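You operate a simulated robot arm through the tools that you are given. There is no shell and no other tool.

The job below is to be done with a simulated robot arm. You get a single attempt, and the scene is never put back.

## Task
Pull a test at the tension on the card by the test stand.
Fine: before the pull zero the test display, set the test stand knob and lead the white clip through the eye to the slide; push the slide home after the pull.
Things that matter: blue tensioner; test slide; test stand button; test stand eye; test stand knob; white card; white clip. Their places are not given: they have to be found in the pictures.

It is judged by the outcome, as a careful person would: the job done as asked, and still so three seconds after it is handed in. It fails if anything else is knocked over, pushed out of place, dropped, spilled or broken.

## Robot
A 6-joint arm with a two-finger parallel gripper, fixed in place. Base frame: the origin is at the foot of the arm, x ahead of it, y to its left, z up; the work surface is at about z = 8. Lengths are in mm, angles in degrees, forces in N, time in s.
With the tool pointing down near the work surface it reaches from about 180 to 460 mm from the base axis. Its first joint turns from -70.0 to 70.0 degrees. Payload 1.9 kg.
Tool frame: the origin (TCP) lies between the finger pads and is the grasp point; the fingertips stand 23 mm ahead of it; z points along the fingers, y is the line along which they close. Largest opening 94 mm; finger width 38, thickness 10; the body of the gripper, 54 by 96 mm, starts 39 mm behind the TCP.
Orientation is that of the tool frame in the base frame, as a unit quaternion [x, y, z, w]. With the fingers straight down and closing along the base's y, the tool's x points along the base's -x, its y along +y and its z along -z.

## Interface
- The arm moves only by the tool arm_command. Its argument "rows" is a list of rows, each a list of 7 numbers: the turn, a rotation vector about the base's x, y, z in degrees, then the shift along the base's x, y, z in cm, then the finger opening in cm, from 0 to 9.4. In form: [[ax, ay, az, x, y, z, jaw], ...]. A call has 1 to 20 rows; each row shifts and turns the commanded pose from where the row before left it. A row lasts 0.2 s, in which the tool goes at most 50 mm and 8.6 degrees; a call with a longer step from one row to the next is refused whole, and so is a gripper value outside its range. Where a pose cannot be reached the arm comes as near as it can. A force on the tool above 40 N (or 10 N above the force at the start of the call, whichever is more), or a blocked arm, ends the call early, and 0.2 s more pass. The fingers move at their own pace (about 108 mm/s each) and stop on an object; they squeeze with about 43 N. The grip force told is the motor's: it shows also when the fingers shut on nothing. Time passes only in rows, and 0.2 s behind the last, so rows that do not move let the fingers close. It gives the time, the measured TCP pose, the force on the tool (base axes), the opening and the grip force at its end, in the units of the frame above (readings bear some noise), with the torque about the TCP (base axes, N m) and any sound that the robot's microphone picked up.
- Cameras (640 x 400 px; columns grow to the right, rows downward): "scene" is fixed at [45, 303, 435.9]; the picture's right is [-0.88, -0.47, 0.00], its down [-0.21, 0.39, -0.90] and it looks along [0.42, -0.79, -0.45] (base axes); focal length 320 px, centre (320, 200). "wrist" rides on the gripper at [86, 16, -75] in the tool frame; the picture's right is [-0.18, 0.98, 0.00], its down [-0.58, -0.11, -0.81] and it looks along [-0.79, -0.15, 0.59] (tool axes); focal length 243 px, centre (320, 200).
- capture(camera): a new picture of that camera. The clock stands still meanwhile.
- measure_at(camera, pixels): there is no depth. For up to 12 entries [column, row, z] of the newest picture of that camera ("zoom" is the newest enlarged one), the place [x, y] in the base frame at which the ray of that pixel passes the height z, good to about 2 mm. The clock stands still meanwhile.
- zoom(camera, box): a new picture of the part [left, top, right, bottom] of that camera's present view, enlarged. The clock stands still meanwhile.
- sign_off(): hands the job in; it is judged then, once.

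Leave the gripper open and the arm clear of the work at the hand-in unless told otherwise.

The tools are called after "Request:" as name(argument=value, ...) on one line, values as JSON. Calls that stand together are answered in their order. arm_command: Moves the arm, as the interface text tells. Its arguments: {"type":"object","properties":{"rows":{"type":"array"}},"required":["rows"]} The other tools are called the same way: capture (camera) takes a picture; measure_at (camera, pixels) gives the place at which the rays of pixels pass given heights; zoom (camera, box) takes an enlarged picture of a part of a camera's view; sign_off () hands the job in.

At the start:

```text
clock: 0.0
tcp_pos: [203.0, -192.4, 328.4]
ee_rot: [0.001, 1.0, 0.0, 0.001]
wrist_force: [0.2, -0.1, -0.3]
ft_torque: [0.01, -0.02, -0.04]
finger_gap: 94.3
grasp_force: 0.0
```

scene: 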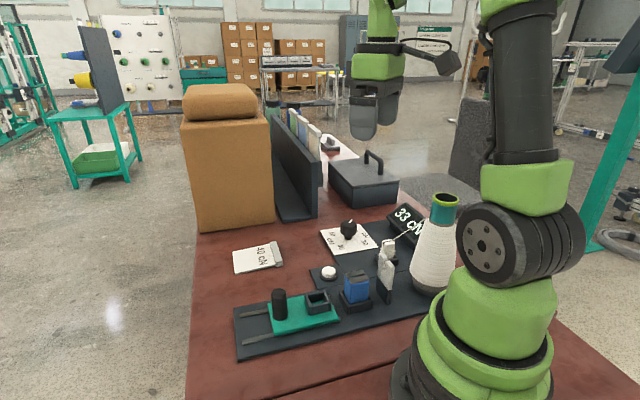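
wrist: 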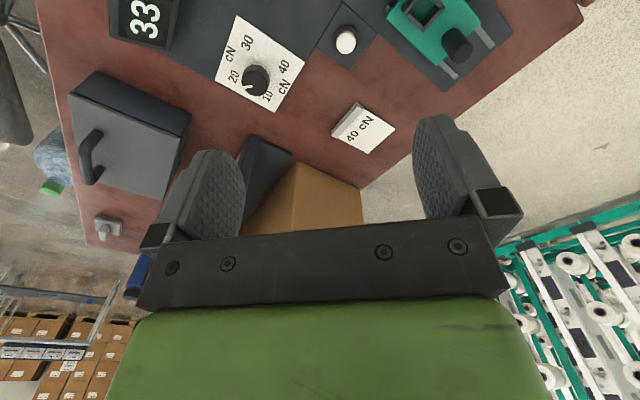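

I see the test stand in the scene view: a knob on a white dial near (347,235), a button near (329,272), a blue block near (356,288), a white clip near (387,250), a green slide near (303,313), the display "33 cN" near (408,222) and a white card near (258,257). I'll zoom in on these to get the details.

Request:
zoom(camera="scene", box=[220, 180, 460, 360])

Request:
zoom(camera="wrist", box=[100, 0, 520, 200])

Request:
zoom(camera="scene", box=[320, 190, 460, 310])

```text
2.22 times, centred on (340, 270) of scene
```

zoom: 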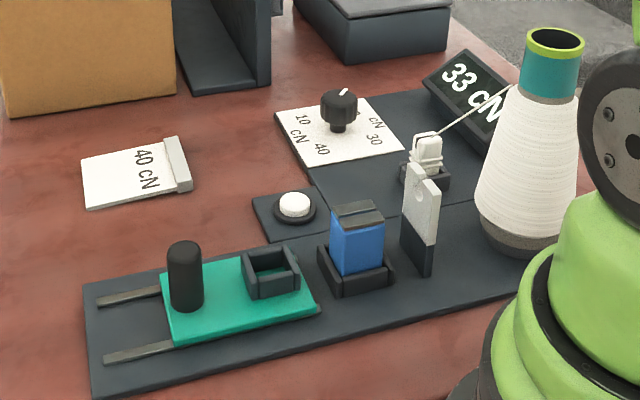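

```text
1.52 times, centred on (310, 100) of wrist
```

zoom: 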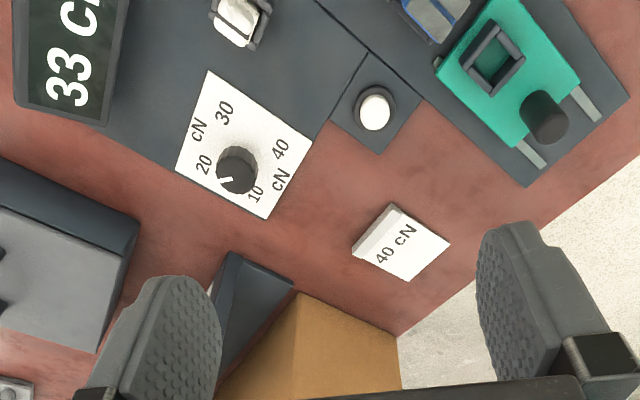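

```text
3.33 times, centred on (390, 250) of scene
```

zoom: 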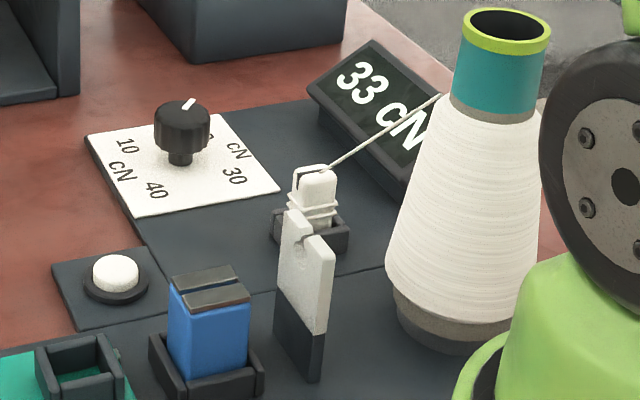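

The card reads "40 cN", the display shows 33, and the knob pointer seems to stand between 10 and 20. The eye is the white plate with a slot, the blue tensioner has a groove in its top, and the slide has a black post and a square nest. Next I measure positions from the scene picture.

Request:
capture(camera="scene")

Request:
capture(camera="wrist")

Request:
measure_at(camera="scene", pixels=[[236, 311, 12], [237, 358, 12], [460, 300, 12], [279, 293, 50], [281, 317, 20], [317, 303, 30], [329, 271, 25], [356, 288, 40], [387, 250, 50], [347, 225, 40], [258, 257, 12], [435, 290, 12]])

Request:
measure_at(camera="wrist", pixels=[[345, 41, 25], [256, 80, 12], [256, 80, 35], [363, 128, 12], [457, 42, 50], [424, 12, 30], [335, 0, 12], [217, 75, 10], [240, 15, 10], [303, 60, 10], [275, 112, 10]])

```text
taken
```

scene: 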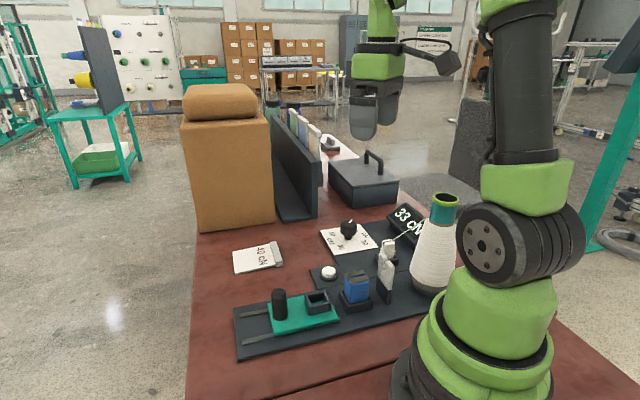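

```text
taken
```

wrist: 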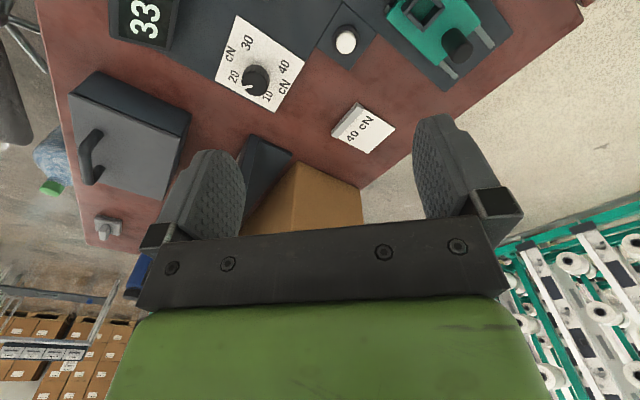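

```text
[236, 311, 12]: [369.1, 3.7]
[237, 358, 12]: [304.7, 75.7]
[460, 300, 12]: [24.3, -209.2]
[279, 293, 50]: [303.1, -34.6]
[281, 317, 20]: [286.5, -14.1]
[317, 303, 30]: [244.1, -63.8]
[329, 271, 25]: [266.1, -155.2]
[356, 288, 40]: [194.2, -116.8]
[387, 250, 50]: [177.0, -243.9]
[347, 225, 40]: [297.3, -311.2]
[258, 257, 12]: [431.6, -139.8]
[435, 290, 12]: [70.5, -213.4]
```

```text
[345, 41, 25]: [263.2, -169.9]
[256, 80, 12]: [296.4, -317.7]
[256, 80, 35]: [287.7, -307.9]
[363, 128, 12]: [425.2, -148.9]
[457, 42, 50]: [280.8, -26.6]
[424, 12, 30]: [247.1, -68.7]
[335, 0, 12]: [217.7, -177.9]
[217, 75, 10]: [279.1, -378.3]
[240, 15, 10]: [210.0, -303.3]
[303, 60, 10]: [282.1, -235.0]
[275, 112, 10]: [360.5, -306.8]
```

The rail seems to run diagonally, from about (300,0) toward (149,-140), with the clip near (175,-244) and the cone near (80,-212), nearly 200 mm tall. Next I move the wrist camera above the stand and tilt it for a better look, staying above the cone.

Request:
arm_command(rows=[[0, 8, 0, -0.9, 0.9, -1.5, 9.4], [0, 8, 0, -0.9, 0.9, -1.5, 9.4], [0, 8, 0, -0.9, 0.9, -1.5, 9.4], [0, 0, 0, -0.9, 0.9, -1.5, 9.4]])

Request:
capture(camera="wrist")

Request:
capture(camera="scene")

```text
clock: 1.0
tcp_pos: [168.3, -156.0, 271.3]
ee_rot: [0.001, 0.978, -0.001, -0.209]
wrist_force: [0.6, -0.5, 0.3]
ft_torque: [0.01, -0.03, 0.02]
finger_gap: 93.9
grasp_force: 0.0
```

```text
taken
```

wrist: 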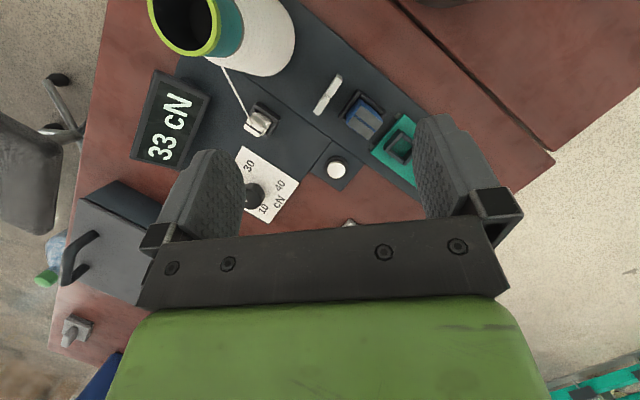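

```text
taken
```

scene: 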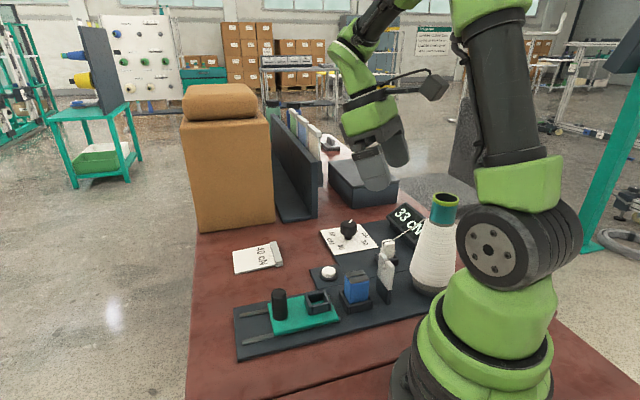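

The view now holds the cone, clip, eye, tensioner, nest, button and dial. I'll zoom in on this wrist view and measure.

Request:
zoom(camera="wrist", box=[200, 50, 440, 200])

Request:
measure_at(camera="wrist", pixels=[[335, 167, 12], [335, 167, 25], [328, 95, 12], [328, 95, 60], [362, 116, 12], [362, 116, 50], [398, 147, 15], [398, 147, 35], [262, 120, 20], [262, 120, 50], [290, 160, 10], [240, 50, 10]])

Request:
measure_at(camera="scene", pixels=[[329, 273, 12], [329, 273, 25], [384, 298, 12], [387, 246, 60], [356, 303, 12], [356, 278, 50], [317, 310, 15], [317, 296, 35], [387, 262, 20], [387, 243, 50], [436, 290, 10], [445, 200, 190]])

```text
2.67 times, centred on (320, 125) of wrist
```

zoom: 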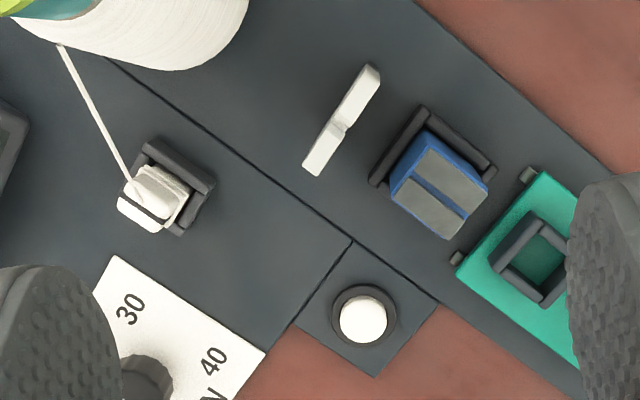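

```text
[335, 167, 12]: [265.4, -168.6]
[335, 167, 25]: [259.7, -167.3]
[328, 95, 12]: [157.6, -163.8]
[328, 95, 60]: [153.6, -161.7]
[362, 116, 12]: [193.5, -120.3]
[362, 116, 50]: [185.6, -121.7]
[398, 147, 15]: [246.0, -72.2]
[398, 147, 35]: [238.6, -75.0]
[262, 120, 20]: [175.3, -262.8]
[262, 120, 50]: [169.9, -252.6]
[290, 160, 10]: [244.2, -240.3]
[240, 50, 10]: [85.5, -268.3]
```

```text
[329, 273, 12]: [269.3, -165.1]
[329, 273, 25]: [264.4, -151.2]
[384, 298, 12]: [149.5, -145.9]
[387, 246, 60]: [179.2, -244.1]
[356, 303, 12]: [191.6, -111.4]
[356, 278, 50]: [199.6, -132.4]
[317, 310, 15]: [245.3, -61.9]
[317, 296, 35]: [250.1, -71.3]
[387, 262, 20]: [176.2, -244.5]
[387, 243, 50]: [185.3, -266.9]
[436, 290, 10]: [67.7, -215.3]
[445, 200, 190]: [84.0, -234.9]
```

I now have rough places for everything. Next I lower the wrist camera toward the clip, the eye and the tensioner to see their shapes, still clear of the cone.

Request:
arm_command(rows=[[0, 0, 0, 1.0, -1.0, -1.5, 9.4], [0, 0, 0, 1.0, -1.0, -1.5, 9.4], [0, 0, 0, 1.0, -1.0, -1.5, 9.4], [0, 0, 0, 0.5, -1.0, -1.5, 9.4]])

Request:
capture(camera="wrist")

Request:
zoom(camera="wrist", box=[240, 20, 440, 145])

```text
clock: 2.0
tcp_pos: [199.4, -196.8, 211.4]
ee_rot: [0.0, 0.978, 0.0, -0.207]
wrist_force: [1.2, 0.4, -0.2]
ft_torque: [-0.02, -0.01, -0.01]
finger_gap: 93.9
grasp_force: 0.1
```

```text
taken
```

wrist: 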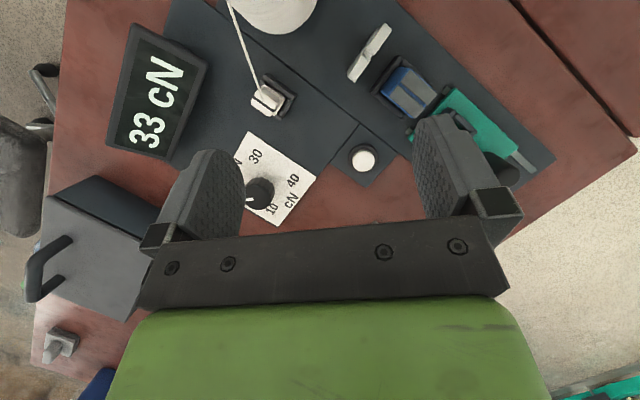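

```text
3.20 times, centred on (340, 82) of wrist
```

zoom: 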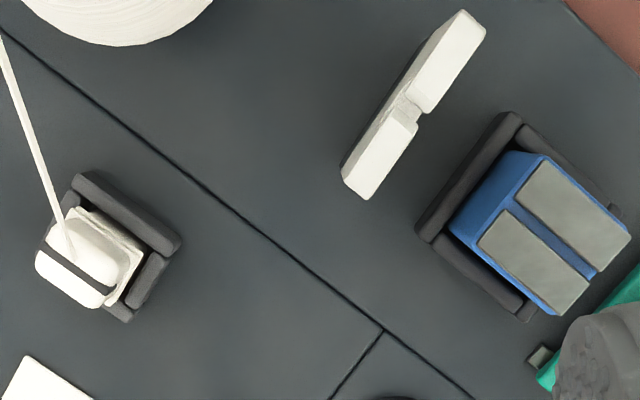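

The slot in the eye plate needs a closer look, along with the knob and the clip. I'll zoom tightly on them from both cameras.

Request:
zoom(camera="scene", box=[335, 232, 415, 312])

Request:
zoom(camera="wrist", box=[210, 100, 400, 235])

Request:
zoom(camera="scene", box=[310, 205, 400, 265])

```text
5.00 times, centred on (375, 272) of scene
```

zoom: 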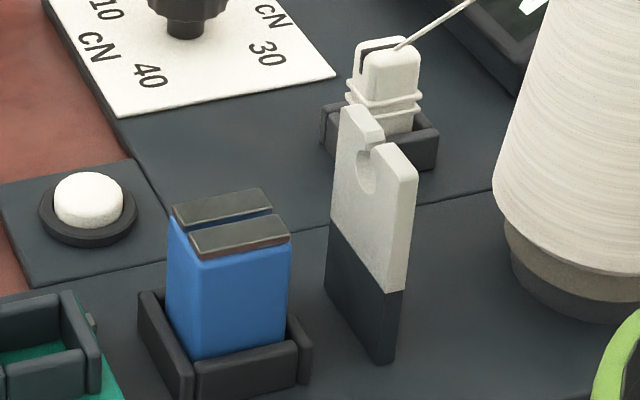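

```text
2.96 times, centred on (305, 168) of wrist
```

zoom: 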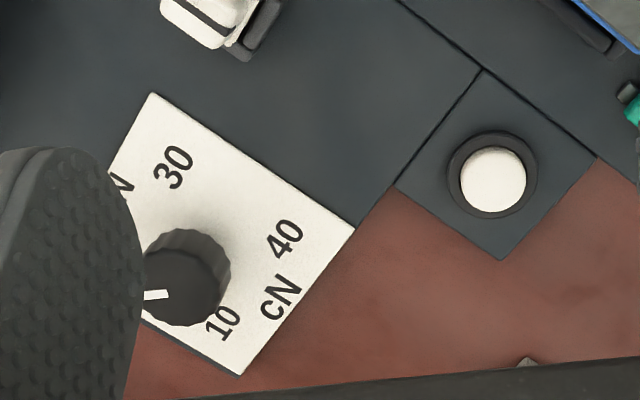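

```text
6.67 times, centred on (355, 235) of scene
```

zoom: 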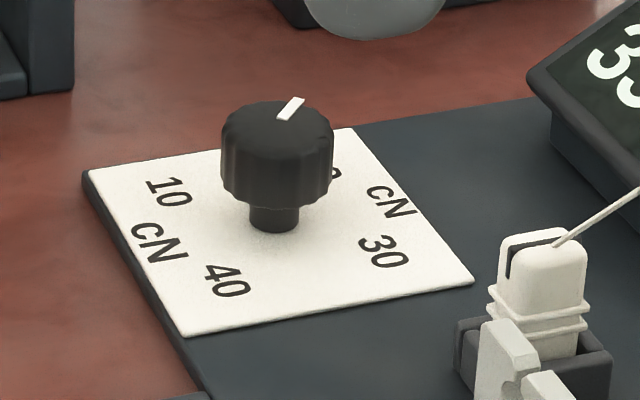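

The eye is a plate with a narrow slot open at the top, leading to a round hole. The tensioner is a blue block with a felt groove on top, along the rail. The dial has labels 10, 20, 30 and 40. I'll measure the labels and knob in this newest zoom to get the dial angles.

Request:
measure_at(camera="zoom", pixels=[[168, 190, 14], [158, 243, 14], [228, 282, 14], [383, 252, 14], [390, 200, 14], [335, 172, 14], [85, 172, 14], [188, 335, 14], [472, 282, 14], [350, 130, 14], [275, 228, 14], [277, 120, 40]])

Request:
measure_at(camera="wrist", pixels=[[270, 145, 12], [330, 179, 12], [292, 226, 12], [262, 193, 12], [262, 193, 40], [293, 181, 12], [255, 157, 12], [272, 207, 12], [365, 158, 15], [365, 158, 25]])

```text
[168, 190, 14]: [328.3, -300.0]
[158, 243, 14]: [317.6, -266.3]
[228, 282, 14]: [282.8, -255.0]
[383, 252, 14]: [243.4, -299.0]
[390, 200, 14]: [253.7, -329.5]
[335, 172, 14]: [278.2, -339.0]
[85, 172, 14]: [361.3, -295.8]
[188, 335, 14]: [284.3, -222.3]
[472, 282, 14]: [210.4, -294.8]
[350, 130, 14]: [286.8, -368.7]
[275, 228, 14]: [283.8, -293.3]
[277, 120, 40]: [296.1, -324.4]
```

```text
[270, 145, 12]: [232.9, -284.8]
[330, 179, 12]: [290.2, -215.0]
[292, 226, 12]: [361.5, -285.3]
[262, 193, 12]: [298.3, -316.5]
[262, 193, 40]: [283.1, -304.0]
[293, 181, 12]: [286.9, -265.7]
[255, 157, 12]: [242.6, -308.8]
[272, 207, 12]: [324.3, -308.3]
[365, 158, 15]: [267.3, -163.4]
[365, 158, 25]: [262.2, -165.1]
```

The dial labels sit about the knob axis near (285,-297), in clockwise order: 10 at 0°, 20 at -90°, 30 at 180° and 40 at 90°. The pointer stands at 20, so it has to turn 180° clockwise through 30 to 40.

First comes the button, near (267,-164). I'll bring the tool upright above it with the fingers closed and look before pressing.

Request:
arm_command(rows=[[0, -8, 0, 1.7, 0.8, -1.8, 0], [0, -8, 0, 1.7, 0.8, -1.8, 0], [0, -8, 0, 1.7, 0.8, -1.8, 0], [0, 0, 0, 1.6, 0.8, -1.8, 0], [0, 0, 0, 0, 0, -2.0, 0], [0, 0, 0, 0, 0, 0, 0]])

Request:
capture(camera="wrist")

Request:
capture(camera="scene")

```text
clock: 3.4
tcp_pos: [270.5, -164.2, 116.4]
ee_rot: [0.0, 1.0, 0.001, 0.0]
wrist_force: [-0.1, 0.5, -0.7]
ft_torque: [0.04, 0.03, 0.02]
finger_gap: 0.3
grasp_force: 42.2
```

```text
taken
```

wrist: 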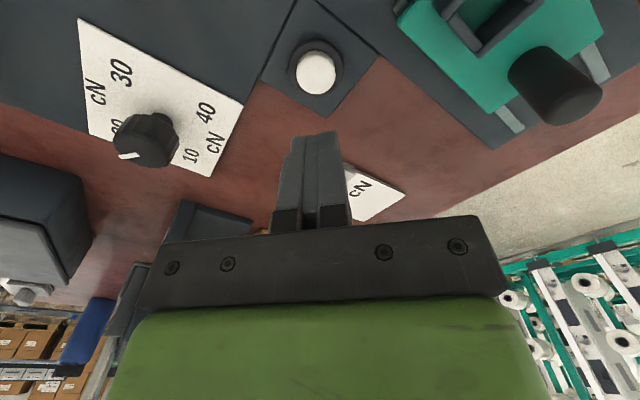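

```text
taken
```

scene: 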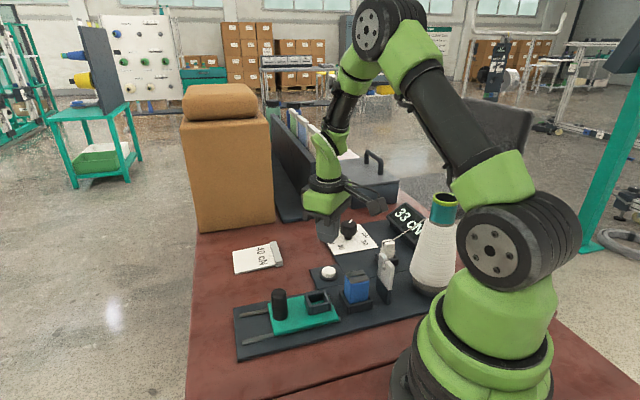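

With the fingers closed, the wrist view shows the button at (318,72) clearly. I'll measure the button, the knob and the slide post from here.

Request:
measure_at(camera="wrist", pixels=[[318, 72, 12], [318, 72, 20], [318, 72, 26], [146, 140, 40], [146, 140, 55], [544, 66, 50], [575, 103, 20], [478, 25, 30], [81, 20, 12], [243, 104, 12], [208, 176, 12], [298, 3, 10]])

Request:
measure_at(camera="scene", pixels=[[329, 271, 12], [329, 271, 20], [329, 271, 26], [347, 228, 40], [347, 228, 55], [279, 293, 50]])

Request:
zoom(camera="wrist", box=[60, 0, 340, 200])

```text
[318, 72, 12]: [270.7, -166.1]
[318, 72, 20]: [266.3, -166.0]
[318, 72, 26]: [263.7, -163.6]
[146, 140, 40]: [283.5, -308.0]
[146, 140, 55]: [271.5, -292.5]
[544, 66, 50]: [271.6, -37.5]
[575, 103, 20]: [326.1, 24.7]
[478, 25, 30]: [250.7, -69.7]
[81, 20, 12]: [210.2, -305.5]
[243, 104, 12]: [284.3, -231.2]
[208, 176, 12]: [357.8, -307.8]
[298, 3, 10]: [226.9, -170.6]
```

```text
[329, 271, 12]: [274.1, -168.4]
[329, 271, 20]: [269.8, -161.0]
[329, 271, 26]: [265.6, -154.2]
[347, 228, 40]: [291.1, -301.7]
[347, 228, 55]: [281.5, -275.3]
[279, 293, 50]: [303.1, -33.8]
```

```text
2.00 times, centred on (200, 100) of wrist
```

zoom: 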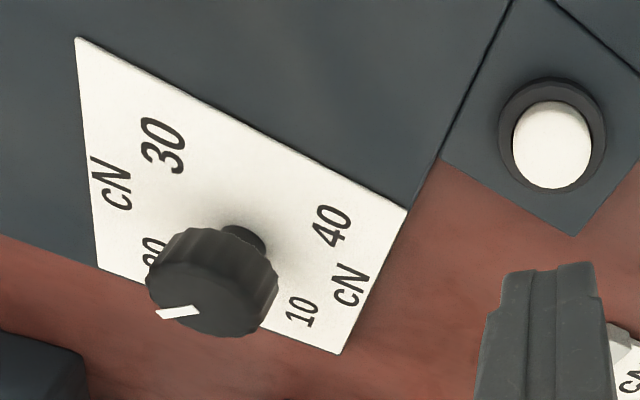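

The button is at about (269,-165) with its top near z 15–20. I'll lower the closed fingertips to just above it.

Request:
arm_command(rows=[[0, 0, 0, -0.1, -0.05, -2.5, 0], [0, 0, 0, 0, 0, -2.5, 0], [0, 0, 0, 0, 0, -1.6, 0], [0, 0, 0, 0, 0, 0, 0]])

Request:
capture(camera="wrist")

Request:
capture(camera="scene")

```text
clock: 4.4
tcp_pos: [272.6, -163.4, 50.5]
ee_rot: [0.0, 1.0, -0.001, 0.001]
wrist_force: [-0.2, 0.1, 0.7]
ft_torque: [-0.02, -0.02, -0.01]
finger_gap: 0.0
grasp_force: 42.5
```

```text
taken
```

wrist: 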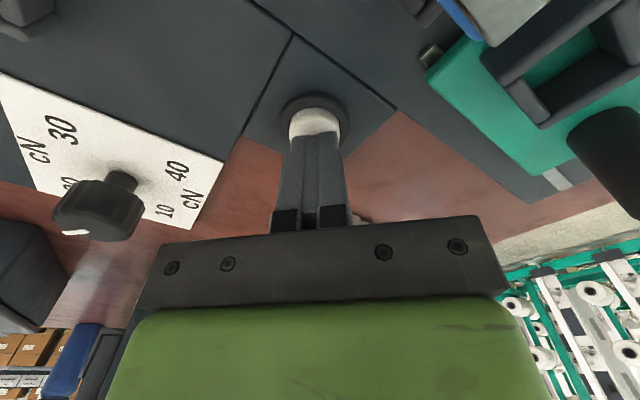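

```text
taken
```

scene: 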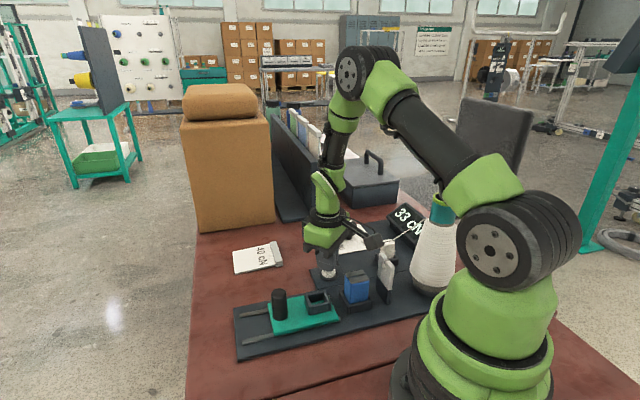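

The fingertips are about 1 cm above the button. I'll check their alignment with a zoom and a measurement of the button.

Request:
zoom(camera="wrist", box=[250, 70, 380, 160])

Request:
measure_at(camera="wrist", pixels=[[314, 120, 18], [314, 120, 14], [315, 110, 10], [285, 118, 10], [350, 118, 10]])

Request:
zoom(camera="scene", box=[290, 240, 380, 300])

```text
4.44 times, centred on (315, 115) of wrist
```

zoom: 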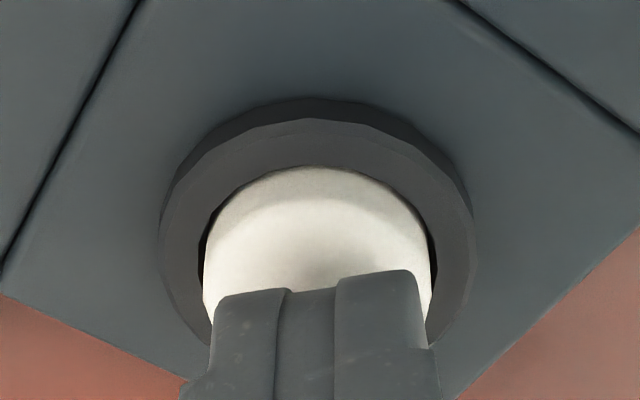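

```text
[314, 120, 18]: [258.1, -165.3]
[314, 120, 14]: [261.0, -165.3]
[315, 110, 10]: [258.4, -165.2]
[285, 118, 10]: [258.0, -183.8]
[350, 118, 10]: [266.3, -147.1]
```

```text
6.67 times, centred on (335, 270) of scene
```

zoom: 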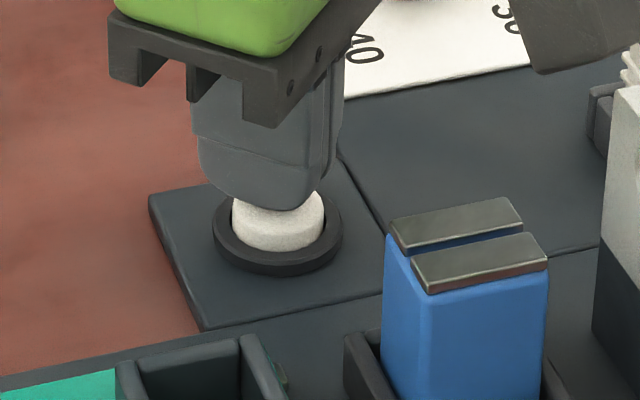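

The fingertips are centred over the white button. I'll press down gently in small steps and watch the force.

Request:
arm_command(rows=[[0, 0, 0, -0.2, -0.1, -0.2, 0], [0, 0, 0, 0, 0, -0.2, 0], [0, 0, 0, 0, 0, -0.2, 0]])

```text
clock: 5.2
tcp_pos: [266.5, -165.4, 44.2]
ee_rot: [0.001, 1.0, 0.0, 0.001]
wrist_force: [0.3, -0.5, 0.5]
ft_torque: [-0.02, -0.05, -0.02]
finger_gap: 0.0
grasp_force: 42.5
```

No contact at tip height about 21. I'll continue downward in small steps.

Request:
arm_command(rows=[[0, 0, 0, 0.1, 0, -0.15, 0], [0, 0, 0, 0, 0, -0.15, 0]])

```text
clock: 5.8
tcp_pos: [267.4, -165.3, 42.4]
ee_rot: [-0.001, 1.0, 0.0, 0.002]
wrist_force: [-0.8, 0.1, 1.7]
ft_torque: [0.02, 0.0, 0.03]
finger_gap: 0.0
grasp_force: 42.4
heard: click
```

A click was heard. I'll look at the display.

Request:
zoom(camera="scene", box=[290, 190, 450, 300])

```text
3.64 times, centred on (370, 245) of scene
```

zoom: 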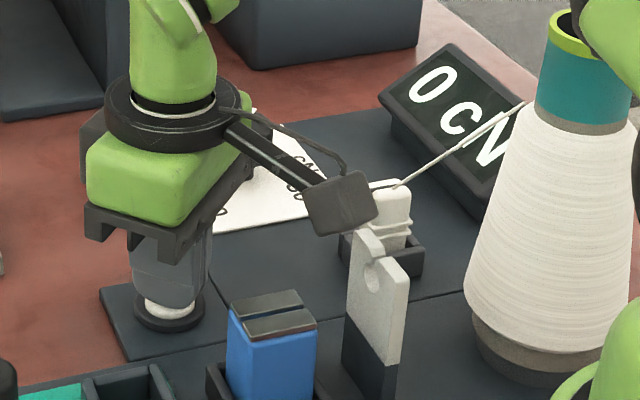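

The display now reads 0 cN. I'll lift off, then move above the knob at about (285,-303) and look at it from there.

Request:
arm_command(rows=[[0, 0, 0, 0, 0, 2.5, 0], [0, 0, 0, 0, 0, 4.0, 0], [0, 0, 0, 0.3, -2.5, 3.0, 0], [0, 0, 0, 0.3, -3.5, 1.5, 0], [0, 0, 0, 0.3, -3.5, 0, 0], [0, 0, 0, 0.3, -3.5, 0, 0], [0, 0, 0, 0.3, 0, 0, 0]])

Request:
capture(camera="wrist")

Request:
capture(camera="scene")

```text
clock: 7.4
tcp_pos: [281.2, -296.6, 152.8]
ee_rot: [0.0, 1.0, -0.001, 0.0]
wrist_force: [0.1, 0.5, 0.0]
ft_torque: [0.02, -0.02, -0.01]
finger_gap: 0.0
grasp_force: 42.1
```

```text
taken
```

wrist: 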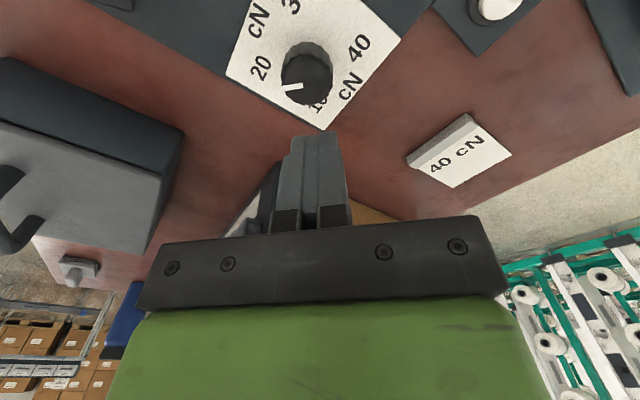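

```text
taken
```

scene: 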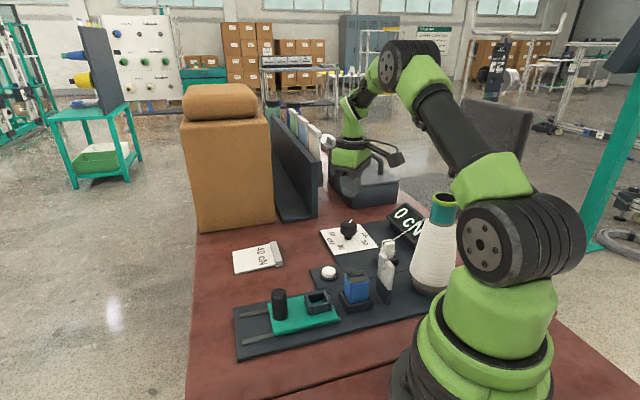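

Now I'll zoom in on the knob from this wrist view and measure its centre.

Request:
zoom(camera="wrist", box=[210, 0, 420, 135])

Request:
measure_at(camera="wrist", pixels=[[305, 84, 35], [305, 84, 45], [305, 84, 55], [227, 75, 12], [320, 129, 12], [401, 38, 12]])

Request:
zoom(camera="scene", box=[310, 205, 400, 265])

```text
2.96 times, centred on (315, 68) of wrist
```

zoom: 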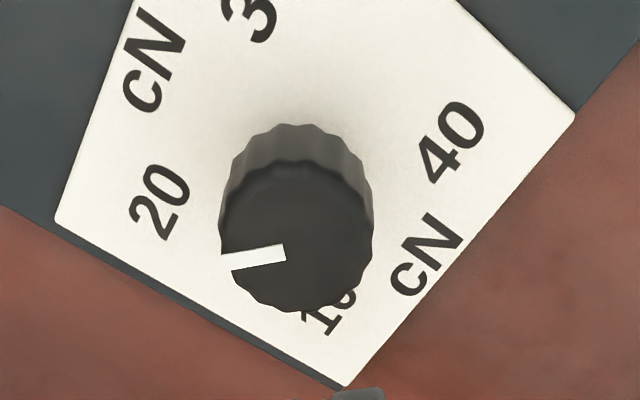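

```text
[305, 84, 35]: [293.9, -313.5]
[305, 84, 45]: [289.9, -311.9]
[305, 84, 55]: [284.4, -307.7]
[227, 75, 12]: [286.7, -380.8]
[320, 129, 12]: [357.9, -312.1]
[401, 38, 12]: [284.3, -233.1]
```

```text
6.67 times, centred on (355, 235) of scene
```

zoom: 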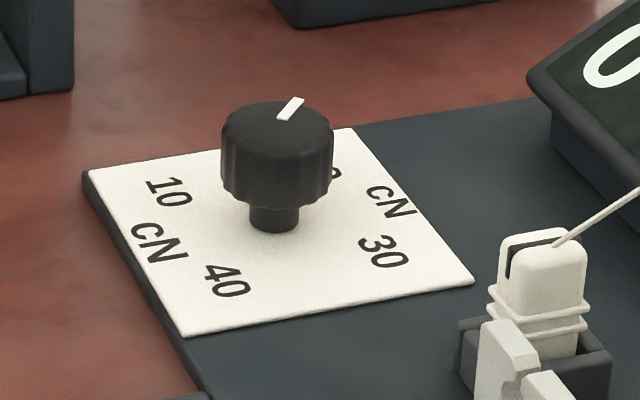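

The knob head is about 38 mm wide, with its axis near (286,-305) and its top near z 50. I'll open the fingers, centre above it and come down partway to check the alignment.

Request:
arm_command(rows=[[0, 0, 0, 0.35, -0.9, 0, 9.4], [0, 0, 0, 0, 0, -2.0, 9.4], [0, 0, 0, 0, 0, -2.0, 9.4], [0, 0, 0, 0, 0, -1.5, 9.4], [0, 0, 0, 0, 0, 0, 9.4]])

Request:
capture(camera="wrist")

Request:
zoom(camera="scene", box=[290, 160, 410, 270])

```text
clock: 8.6
tcp_pos: [287.8, -305.7, 98.9]
ee_rot: [0.0, 1.0, 0.0, 0.001]
wrist_force: [0.2, 0.3, 0.1]
ft_torque: [-0.01, 0.01, 0.01]
finger_gap: 93.7
grasp_force: 0.0
```

```text
taken
```

wrist: 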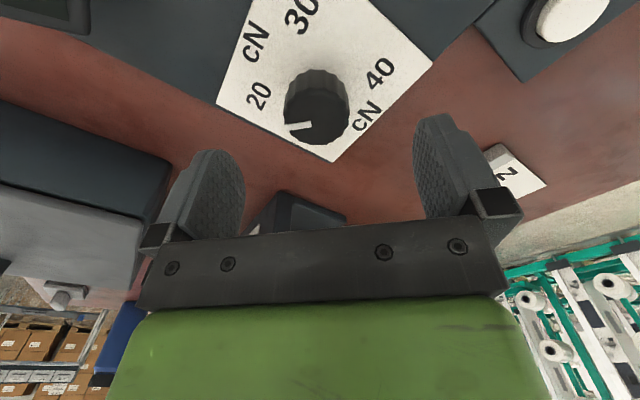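

```text
3.64 times, centred on (350, 215) of scene
```

zoom: 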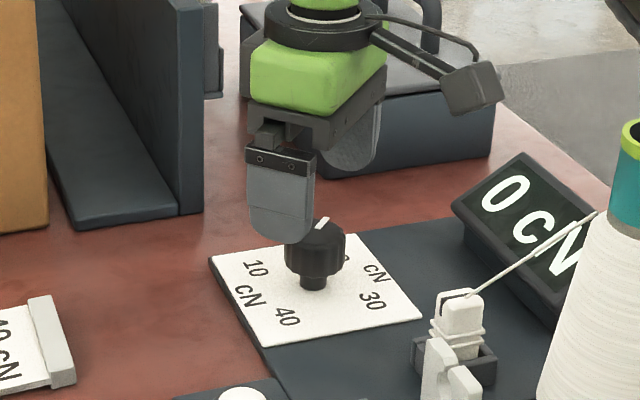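

Request:
zoom(camera="wrist", box=[240, 40, 400, 165])

Request:
measure_at(camera="wrist", pixels=[[318, 115, 45], [318, 115, 50], [318, 115, 55]])

```text
3.20 times, centred on (320, 102) of wrist
```

zoom: 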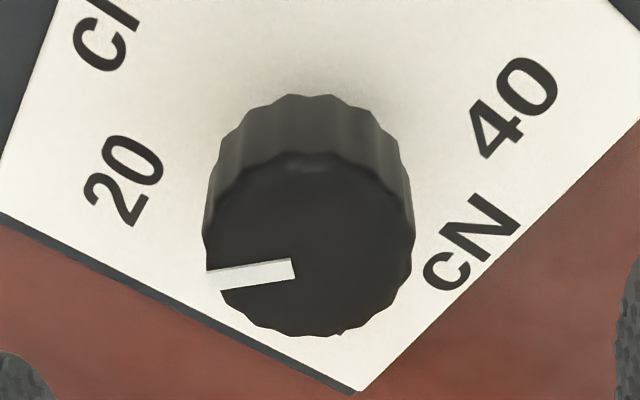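

```text
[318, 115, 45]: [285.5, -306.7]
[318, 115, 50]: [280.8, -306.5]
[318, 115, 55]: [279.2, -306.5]
```

The knob is centred within a few millimetres and its pointer is exactly at 20. I'll shift 2 mm in -y, come down so the pads cover the head, and close.

Request:
arm_command(rows=[[0, 0, 0, -0.05, -0.2, -1.5, 9.4], [0, 0, 0, 0, 0, -1.5, 9.4], [0, 0, 0, 0, 0, -1.2, 9.4], [0, 0, 0, 0, 0, 0, 9.4]])

Request:
zoom(camera="scene", box=[290, 170, 410, 270])

Request:
capture(camera="wrist")

```text
clock: 9.6
tcp_pos: [286.5, -306.8, 55.3]
ee_rot: [0.001, 1.0, -0.001, 0.001]
wrist_force: [0.2, -0.4, 0.0]
ft_torque: [-0.04, -0.01, -0.02]
finger_gap: 94.2
grasp_force: 0.0
```

```text
4.00 times, centred on (350, 220) of scene
```

zoom: 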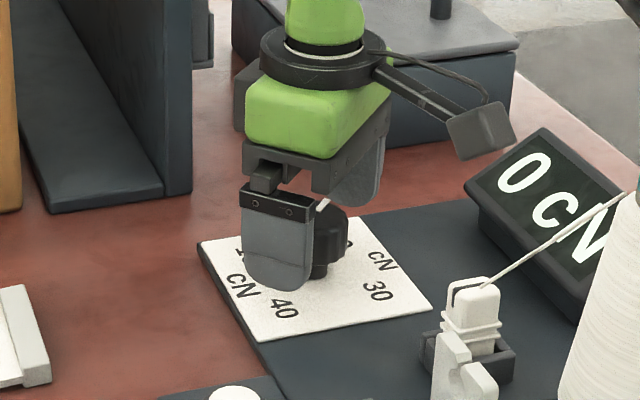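

```text
taken
```

wrist: 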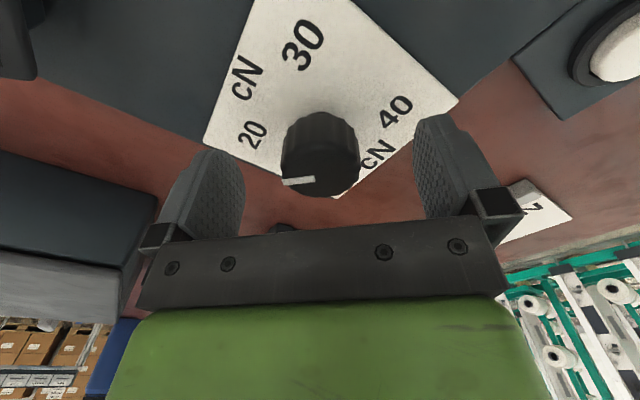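

The knob sits centred between the open fingers. I'll close on it now.

Request:
arm_command(rows=[[0, 0, 0, 0, 0, 0, 5.0], [0, 0, 0, 0, 0, 0, 3.0], [0, 0, 0, 0, 0, 0, 3.0]])

```text
clock: 10.4
tcp_pos: [286.4, -307.7, 54.8]
ee_rot: [0.0, 1.0, 0.001, 0.001]
wrist_force: [-0.1, 3.0, 1.2]
ft_torque: [0.11, -0.15, 0.02]
finger_gap: 39.3
grasp_force: 45.1
```

I have the knob at a 39 mm width with low side force. I'll turn it clockwise 24° first and check torque and force.

Request:
arm_command(rows=[[0, 0, -8, 0, 0.05, 0, 3.0], [0, 0, -8, 0, 0, 0, 3.0], [0, 0, -8, 0, 0, 0, 3.0]])

Request:
capture(camera="wrist")

```text
clock: 11.2
tcp_pos: [285.8, -306.2, 55.3]
ee_rot: [0.209, 0.978, -0.002, 0.002]
wrist_force: [16.3, -9.2, -1.2]
ft_torque: [-0.07, 0.39, -0.04]
finger_gap: 39.1
grasp_force: 44.9
```

```text
taken
```

wrist: 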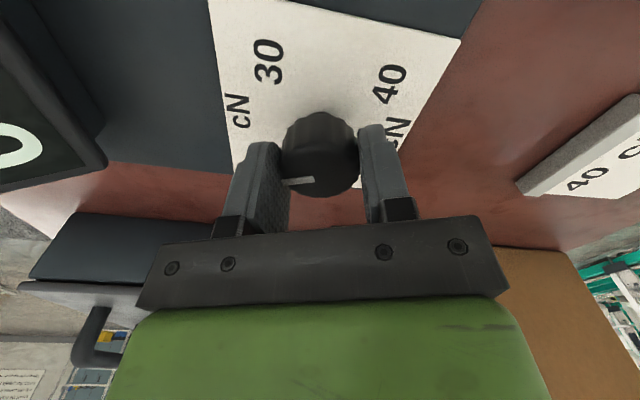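

The knob turns with the fingers (the pointer moves along), but a side force of about 18 N has built up. I'll relieve it by moving 1 mm in its direction.

Request:
arm_command(rows=[[0, 0, 0, 0.1, -0.06, 0, 3.0]])

```text
clock: 11.6
tcp_pos: [286.8, -306.5, 56.3]
ee_rot: [0.21, 0.978, 0.0, 0.001]
wrist_force: [-2.6, -6.7, 10.7]
ft_torque: [-0.48, -1.13, 0.03]
finger_gap: 39.4
grasp_force: 44.9
```

The side force is mostly gone. I'll continue turning clockwise.

Request:
arm_command(rows=[[0, 0, -8, 0, -0.02, 0, 3.0], [0, 0, -8, 0, 0, 0, 3.0], [0, 0, -8, 0, 0, 0, 3.0]])

```text
clock: 12.4
tcp_pos: [286.6, -308.4, 56.4]
ee_rot: [0.409, 0.913, -0.001, 0.002]
wrist_force: [-16.6, -8.6, 36.7]
ft_torque: [0.14, 0.86, 0.02]
finger_gap: 39.1
grasp_force: 44.7
```

An upward force of 37 N has appeared, so I must look before going on.

Request:
zoom(camera="scene", box=[280, 140, 420, 270])

Request:
capture(camera="wrist")

```text
3.08 times, centred on (350, 205) of scene
```

zoom: 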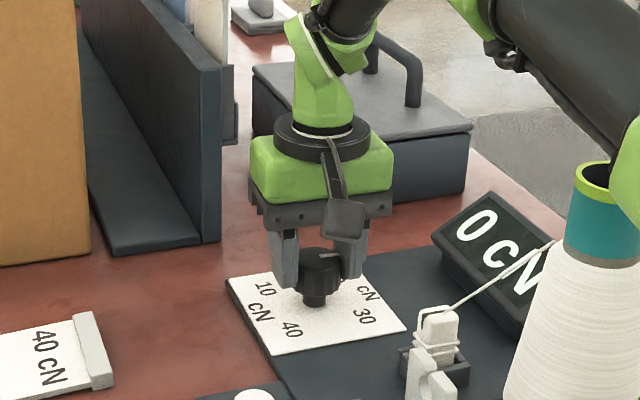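

```text
taken
```

wrist: 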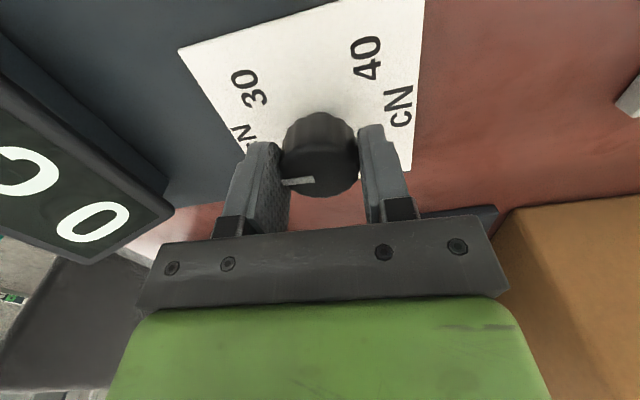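

Nothing is touching the gripper body or the arm, so the force is strain in the grip itself. I'll open the fingers to release it and read the free pose.

Request:
arm_command(rows=[[0, 0, 0, 0, 0, 0, 6.0], [0, 0, 0, 0, 0, 0, 6.0]])

Request:
capture(camera="wrist")

```text
clock: 13.0
tcp_pos: [285.8, -305.8, 54.3]
ee_rot: [0.407, 0.913, 0.001, 0.0]
wrist_force: [0.1, 0.5, 0.6]
ft_torque: [-0.02, 0.04, -0.01]
finger_gap: 59.9
grasp_force: 0.1
```

```text
taken
```

wrist: 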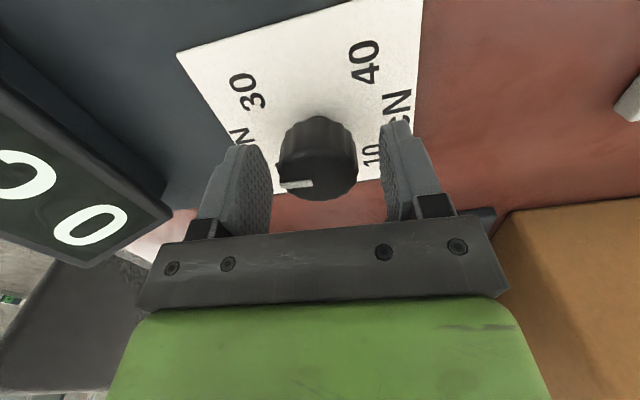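

After release, the forces are zero and the knob has stayed where it was turned, at about -138° (halfway between 20 and 30). It sits about 1 mm off centre, so I'll shift slightly and grip again.

Request:
arm_command(rows=[[0, 0, 0, -0.08, -0.07, 0, 6.0], [0, 0, 0, 0, 0, 0, 3.0], [0, 0, 0, 0, 0, 0, 3.0]])

```text
clock: 13.8
tcp_pos: [285.8, -306.7, 54.2]
ee_rot: [0.407, 0.913, 0.0, 0.001]
wrist_force: [3.9, 2.2, -3.9]
ft_torque: [0.07, -0.09, -0.02]
finger_gap: 39.1
grasp_force: 45.0
```

The grip is good, with low force. I'll turn on by 16° and check.

Request:
arm_command(rows=[[0, 0, -8, 0.02, 0.01, 0, 3.0], [0, 0, -8, 0, 0, 0, 3.0]])

```text
clock: 14.4
tcp_pos: [285.9, -308.4, 55.1]
ee_rot: [0.531, 0.847, -0.001, 0.002]
wrist_force: [20.4, 0.4, -11.2]
ft_torque: [0.33, -0.21, -0.01]
finger_gap: 39.3
grasp_force: 45.6
```

The side force again points to an axis offset of 2–3 mm. I'll release, shift the tool by (+1.5,-2) mm toward the estimated axis and grip again.

Request:
arm_command(rows=[[0, 0, 0, 0, 0, 0, 6.0], [0, 0, 0, 0.15, -0.2, 0, 6.0], [0, 0, 0, 0, 0, 0, 3.0], [0, 0, 0, 0, 0, 0, 3.0], [0, 0, -8, 0, 0, 0, 3.0], [0, 0, -8, 0, 0, 0, 3.0]])

Request:
capture(camera="wrist")

```text
clock: 15.8
tcp_pos: [287.8, -310.5, 54.0]
ee_rot: [0.644, 0.765, -0.001, 0.0]
wrist_force: [3.0, 1.2, 6.8]
ft_torque: [1.32, 0.11, -0.01]
finger_gap: 39.3
grasp_force: 45.0
```

```text
taken
```

wrist: 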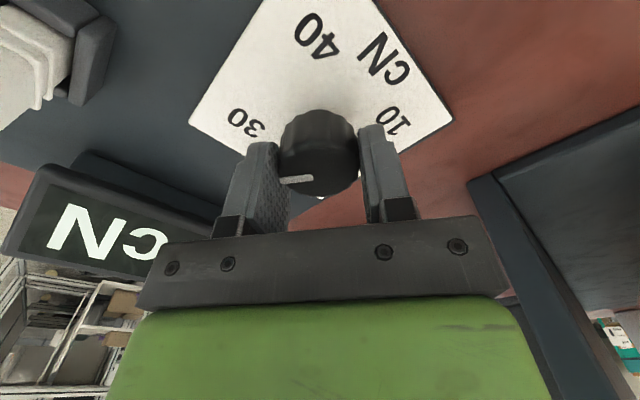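

The forces are now very low, so the tool sits on the knob axis. I'll turn the last 10° to 30, release, and check the pointer.

Request:
arm_command(rows=[[0, 0, -8, 0, 0, 0, 3.0], [0, 0, -2, 0, 0, 0, 3.0], [0, 0, 0, 0, 0, 0, 6.0], [0, 0, 0, 0, 0, 0, 6.0]])

Request:
capture(camera="wrist")

Request:
zoom(camera="scene", box=[300, 180, 410, 270])

```text
clock: 16.8
tcp_pos: [286.1, -309.5, 54.3]
ee_rot: [0.708, 0.706, -0.001, 0.001]
wrist_force: [0.3, 0.9, 0.9]
ft_torque: [-0.03, -0.02, -0.03]
finger_gap: 60.1
grasp_force: 0.1
```

```text
taken
```

wrist: 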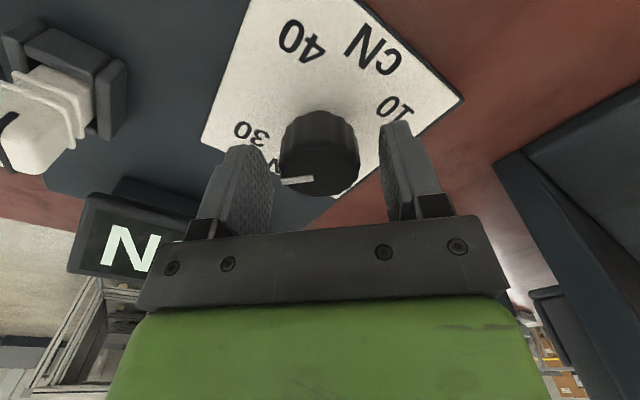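

```text
4.44 times, centred on (355, 225) of scene
```

zoom: 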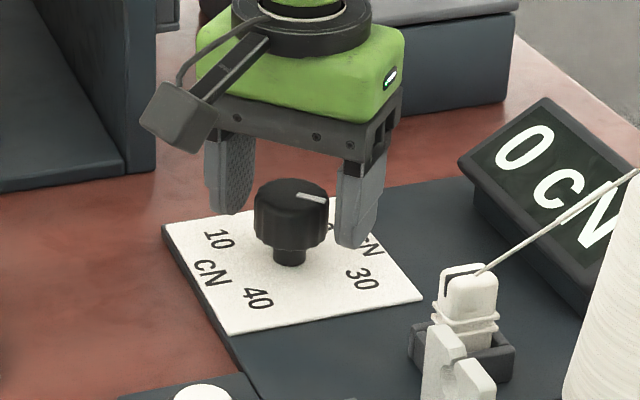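

The pointer now points at 30. With the fingers open I'll turn the tool back 90°, grip again and check the force.

Request:
arm_command(rows=[[0, 0, 8.2, 0, 0, 0, 6.0], [0, 0, 8.2, 0, 0, 0, 6.0], [0, 0, 8.2, 0, 0, 0, 6.0], [0, 0, 8.2, 0, 0, 0, 6.0], [0, 0, 8.2, 0, 0, 0, 6.0], [0, 0, 8.2, 0, 0, 0, 6.0], [0, 0, 8.2, 0, 0, 0, 6.0], [0, 0, 8.2, 0, 0, 0, 6.0], [0, 0, 8.2, 0, 0, 0, 6.0], [0, 0, 8.2, 0, 0, 0, 6.0], [0, 0, 8.0, 0, 0, 0, 6.0], [0, 0, 0, 0, 0, 0, 6.0]])

Request:
capture(camera="wrist")

```text
clock: 19.4
tcp_pos: [287.0, -311.0, 55.3]
ee_rot: [-0.001, 1.0, 0.001, 0.0]
wrist_force: [0.1, -0.2, 0.4]
ft_torque: [0.05, -0.01, -0.01]
finger_gap: 60.2
grasp_force: 0.1
```

```text
taken
```

wrist: 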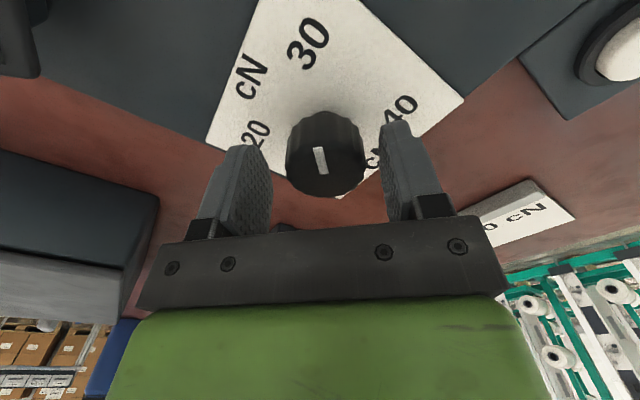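

The tool is back at 0° and the pointer has stayed at 30. The knob is about 2 mm off toward +y, so I'll shift that way, grip, and turn 16°.

Request:
arm_command(rows=[[0, 0, 0, -0.05, 0.18, 0, 6.0], [0, 0, 0, 0, 0, 0, 3.0], [0, 0, 0, 0, 0, 0, 3.0], [0, 0, -8, 0, 0, 0, 3.0], [0, 0, -8, 0, 0, 0, 3.0]])

```text
clock: 20.6
tcp_pos: [286.8, -308.1, 55.9]
ee_rot: [0.141, 0.99, 0.0, 0.0]
wrist_force: [-7.2, 19.6, 9.7]
ft_torque: [0.59, -0.69, 0.0]
finger_gap: 39.2
grasp_force: 45.2
```

A side force of 20 N toward +y. I'll ease 1 mm that way and go on turning.

Request:
arm_command(rows=[[0, 0, 0, -0.03, 0.1, -0.03, 3.0]])

```text
clock: 21.0
tcp_pos: [285.7, -307.9, 55.7]
ee_rot: [0.138, 0.99, -0.003, 0.003]
wrist_force: [8.9, 0.2, -2.6]
ft_torque: [0.29, 0.79, 0.01]
finger_gap: 39.2
grasp_force: 45.0
```

Request:
arm_command(rows=[[0, 0, -8, 0.02, 0, 0, 3.0], [0, 0, -8, 0, 0, 0, 3.0]])

```text
clock: 21.6
tcp_pos: [286.5, -307.2, 54.8]
ee_rot: [0.277, 0.961, -0.002, 0.0]
wrist_force: [11.3, 0.1, -11.7]
ft_torque: [-0.15, -0.53, 0.02]
finger_gap: 39.1
grasp_force: 45.0
```

Request:
arm_command(rows=[[0, 0, -8, 0.05, 0, 0, 3.0], [0, 0, -8, 0, 0, 0, 3.0]])

```text
clock: 22.2
tcp_pos: [286.2, -307.8, 53.5]
ee_rot: [0.408, 0.913, -0.001, 0.001]
wrist_force: [14.1, -4.5, -6.2]
ft_torque: [-0.11, 0.17, -0.03]
finger_gap: 39.1
grasp_force: 45.2
```

The turn is going smoothly (now -48°). I'll ease the slight force and carry on another 16°.

Request:
arm_command(rows=[[0, 0, -8, 0.06, -0.03, 0, 3.0], [0, 0, -8, 0, 0, 0, 3.0]])

```text
clock: 22.8
tcp_pos: [287.0, -308.0, 55.1]
ee_rot: [0.532, 0.847, -0.001, -0.002]
wrist_force: [-21.6, 9.4, 22.5]
ft_torque: [-0.01, 0.34, -0.02]
finger_gap: 39.2
grasp_force: 45.0
```

Strain has built up again, at -64°. I'll release, regrip in place and turn another 16°.

Request:
arm_command(rows=[[0, 0, 0, -0.03, 0, 0, 6.0], [0, 0, 0, 0, 0, 0, 6.0], [0, 0, 0, 0, 0, 0, 3.0], [0, 0, 0, 0, 0, 0, 3.0], [0, 0, -8, 0, 0, 0, 3.0], [0, 0, -8, 0, 0, 0, 3.0]])

```text
clock: 24.2
tcp_pos: [285.7, -307.4, 55.4]
ee_rot: [0.644, 0.765, -0.003, 0.001]
wrist_force: [-31.2, -10.6, 10.4]
ft_torque: [-0.87, 0.48, 0.03]
finger_gap: 39.3
grasp_force: 45.1
```

At -80° now. I'll release and look at the pointer before the last 10°.

Request:
arm_command(rows=[[0, 0, 0, 0, 0, 0, 6.0], [0, 0, 0, 0, 0, 0, 6.0]])

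Request:
capture(camera="wrist")

Request:
zoom(camera="scene", box=[310, 205, 400, 265])

```text
clock: 24.8
tcp_pos: [288.1, -306.7, 54.0]
ee_rot: [0.643, 0.766, 0.0, 0.001]
wrist_force: [0.4, -0.5, -0.5]
ft_torque: [0.01, -0.06, 0.01]
finger_gap: 59.9
grasp_force: 0.0
```

```text
taken
```

wrist: 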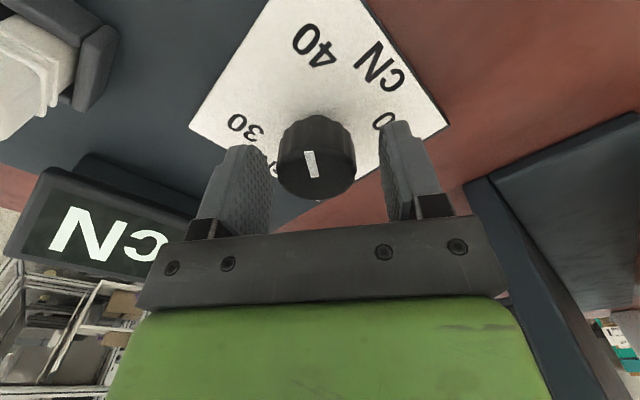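

```text
6.67 times, centred on (355, 235) of scene
```

zoom: 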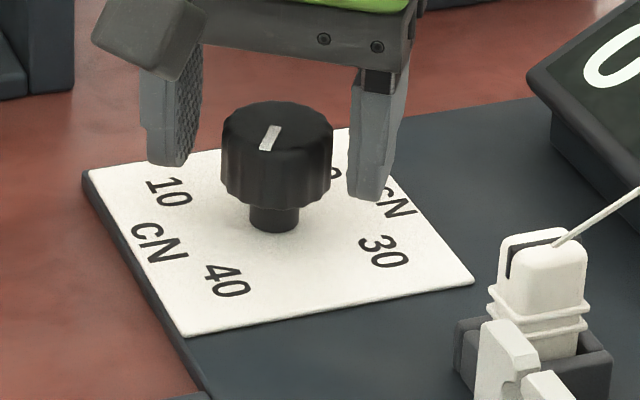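

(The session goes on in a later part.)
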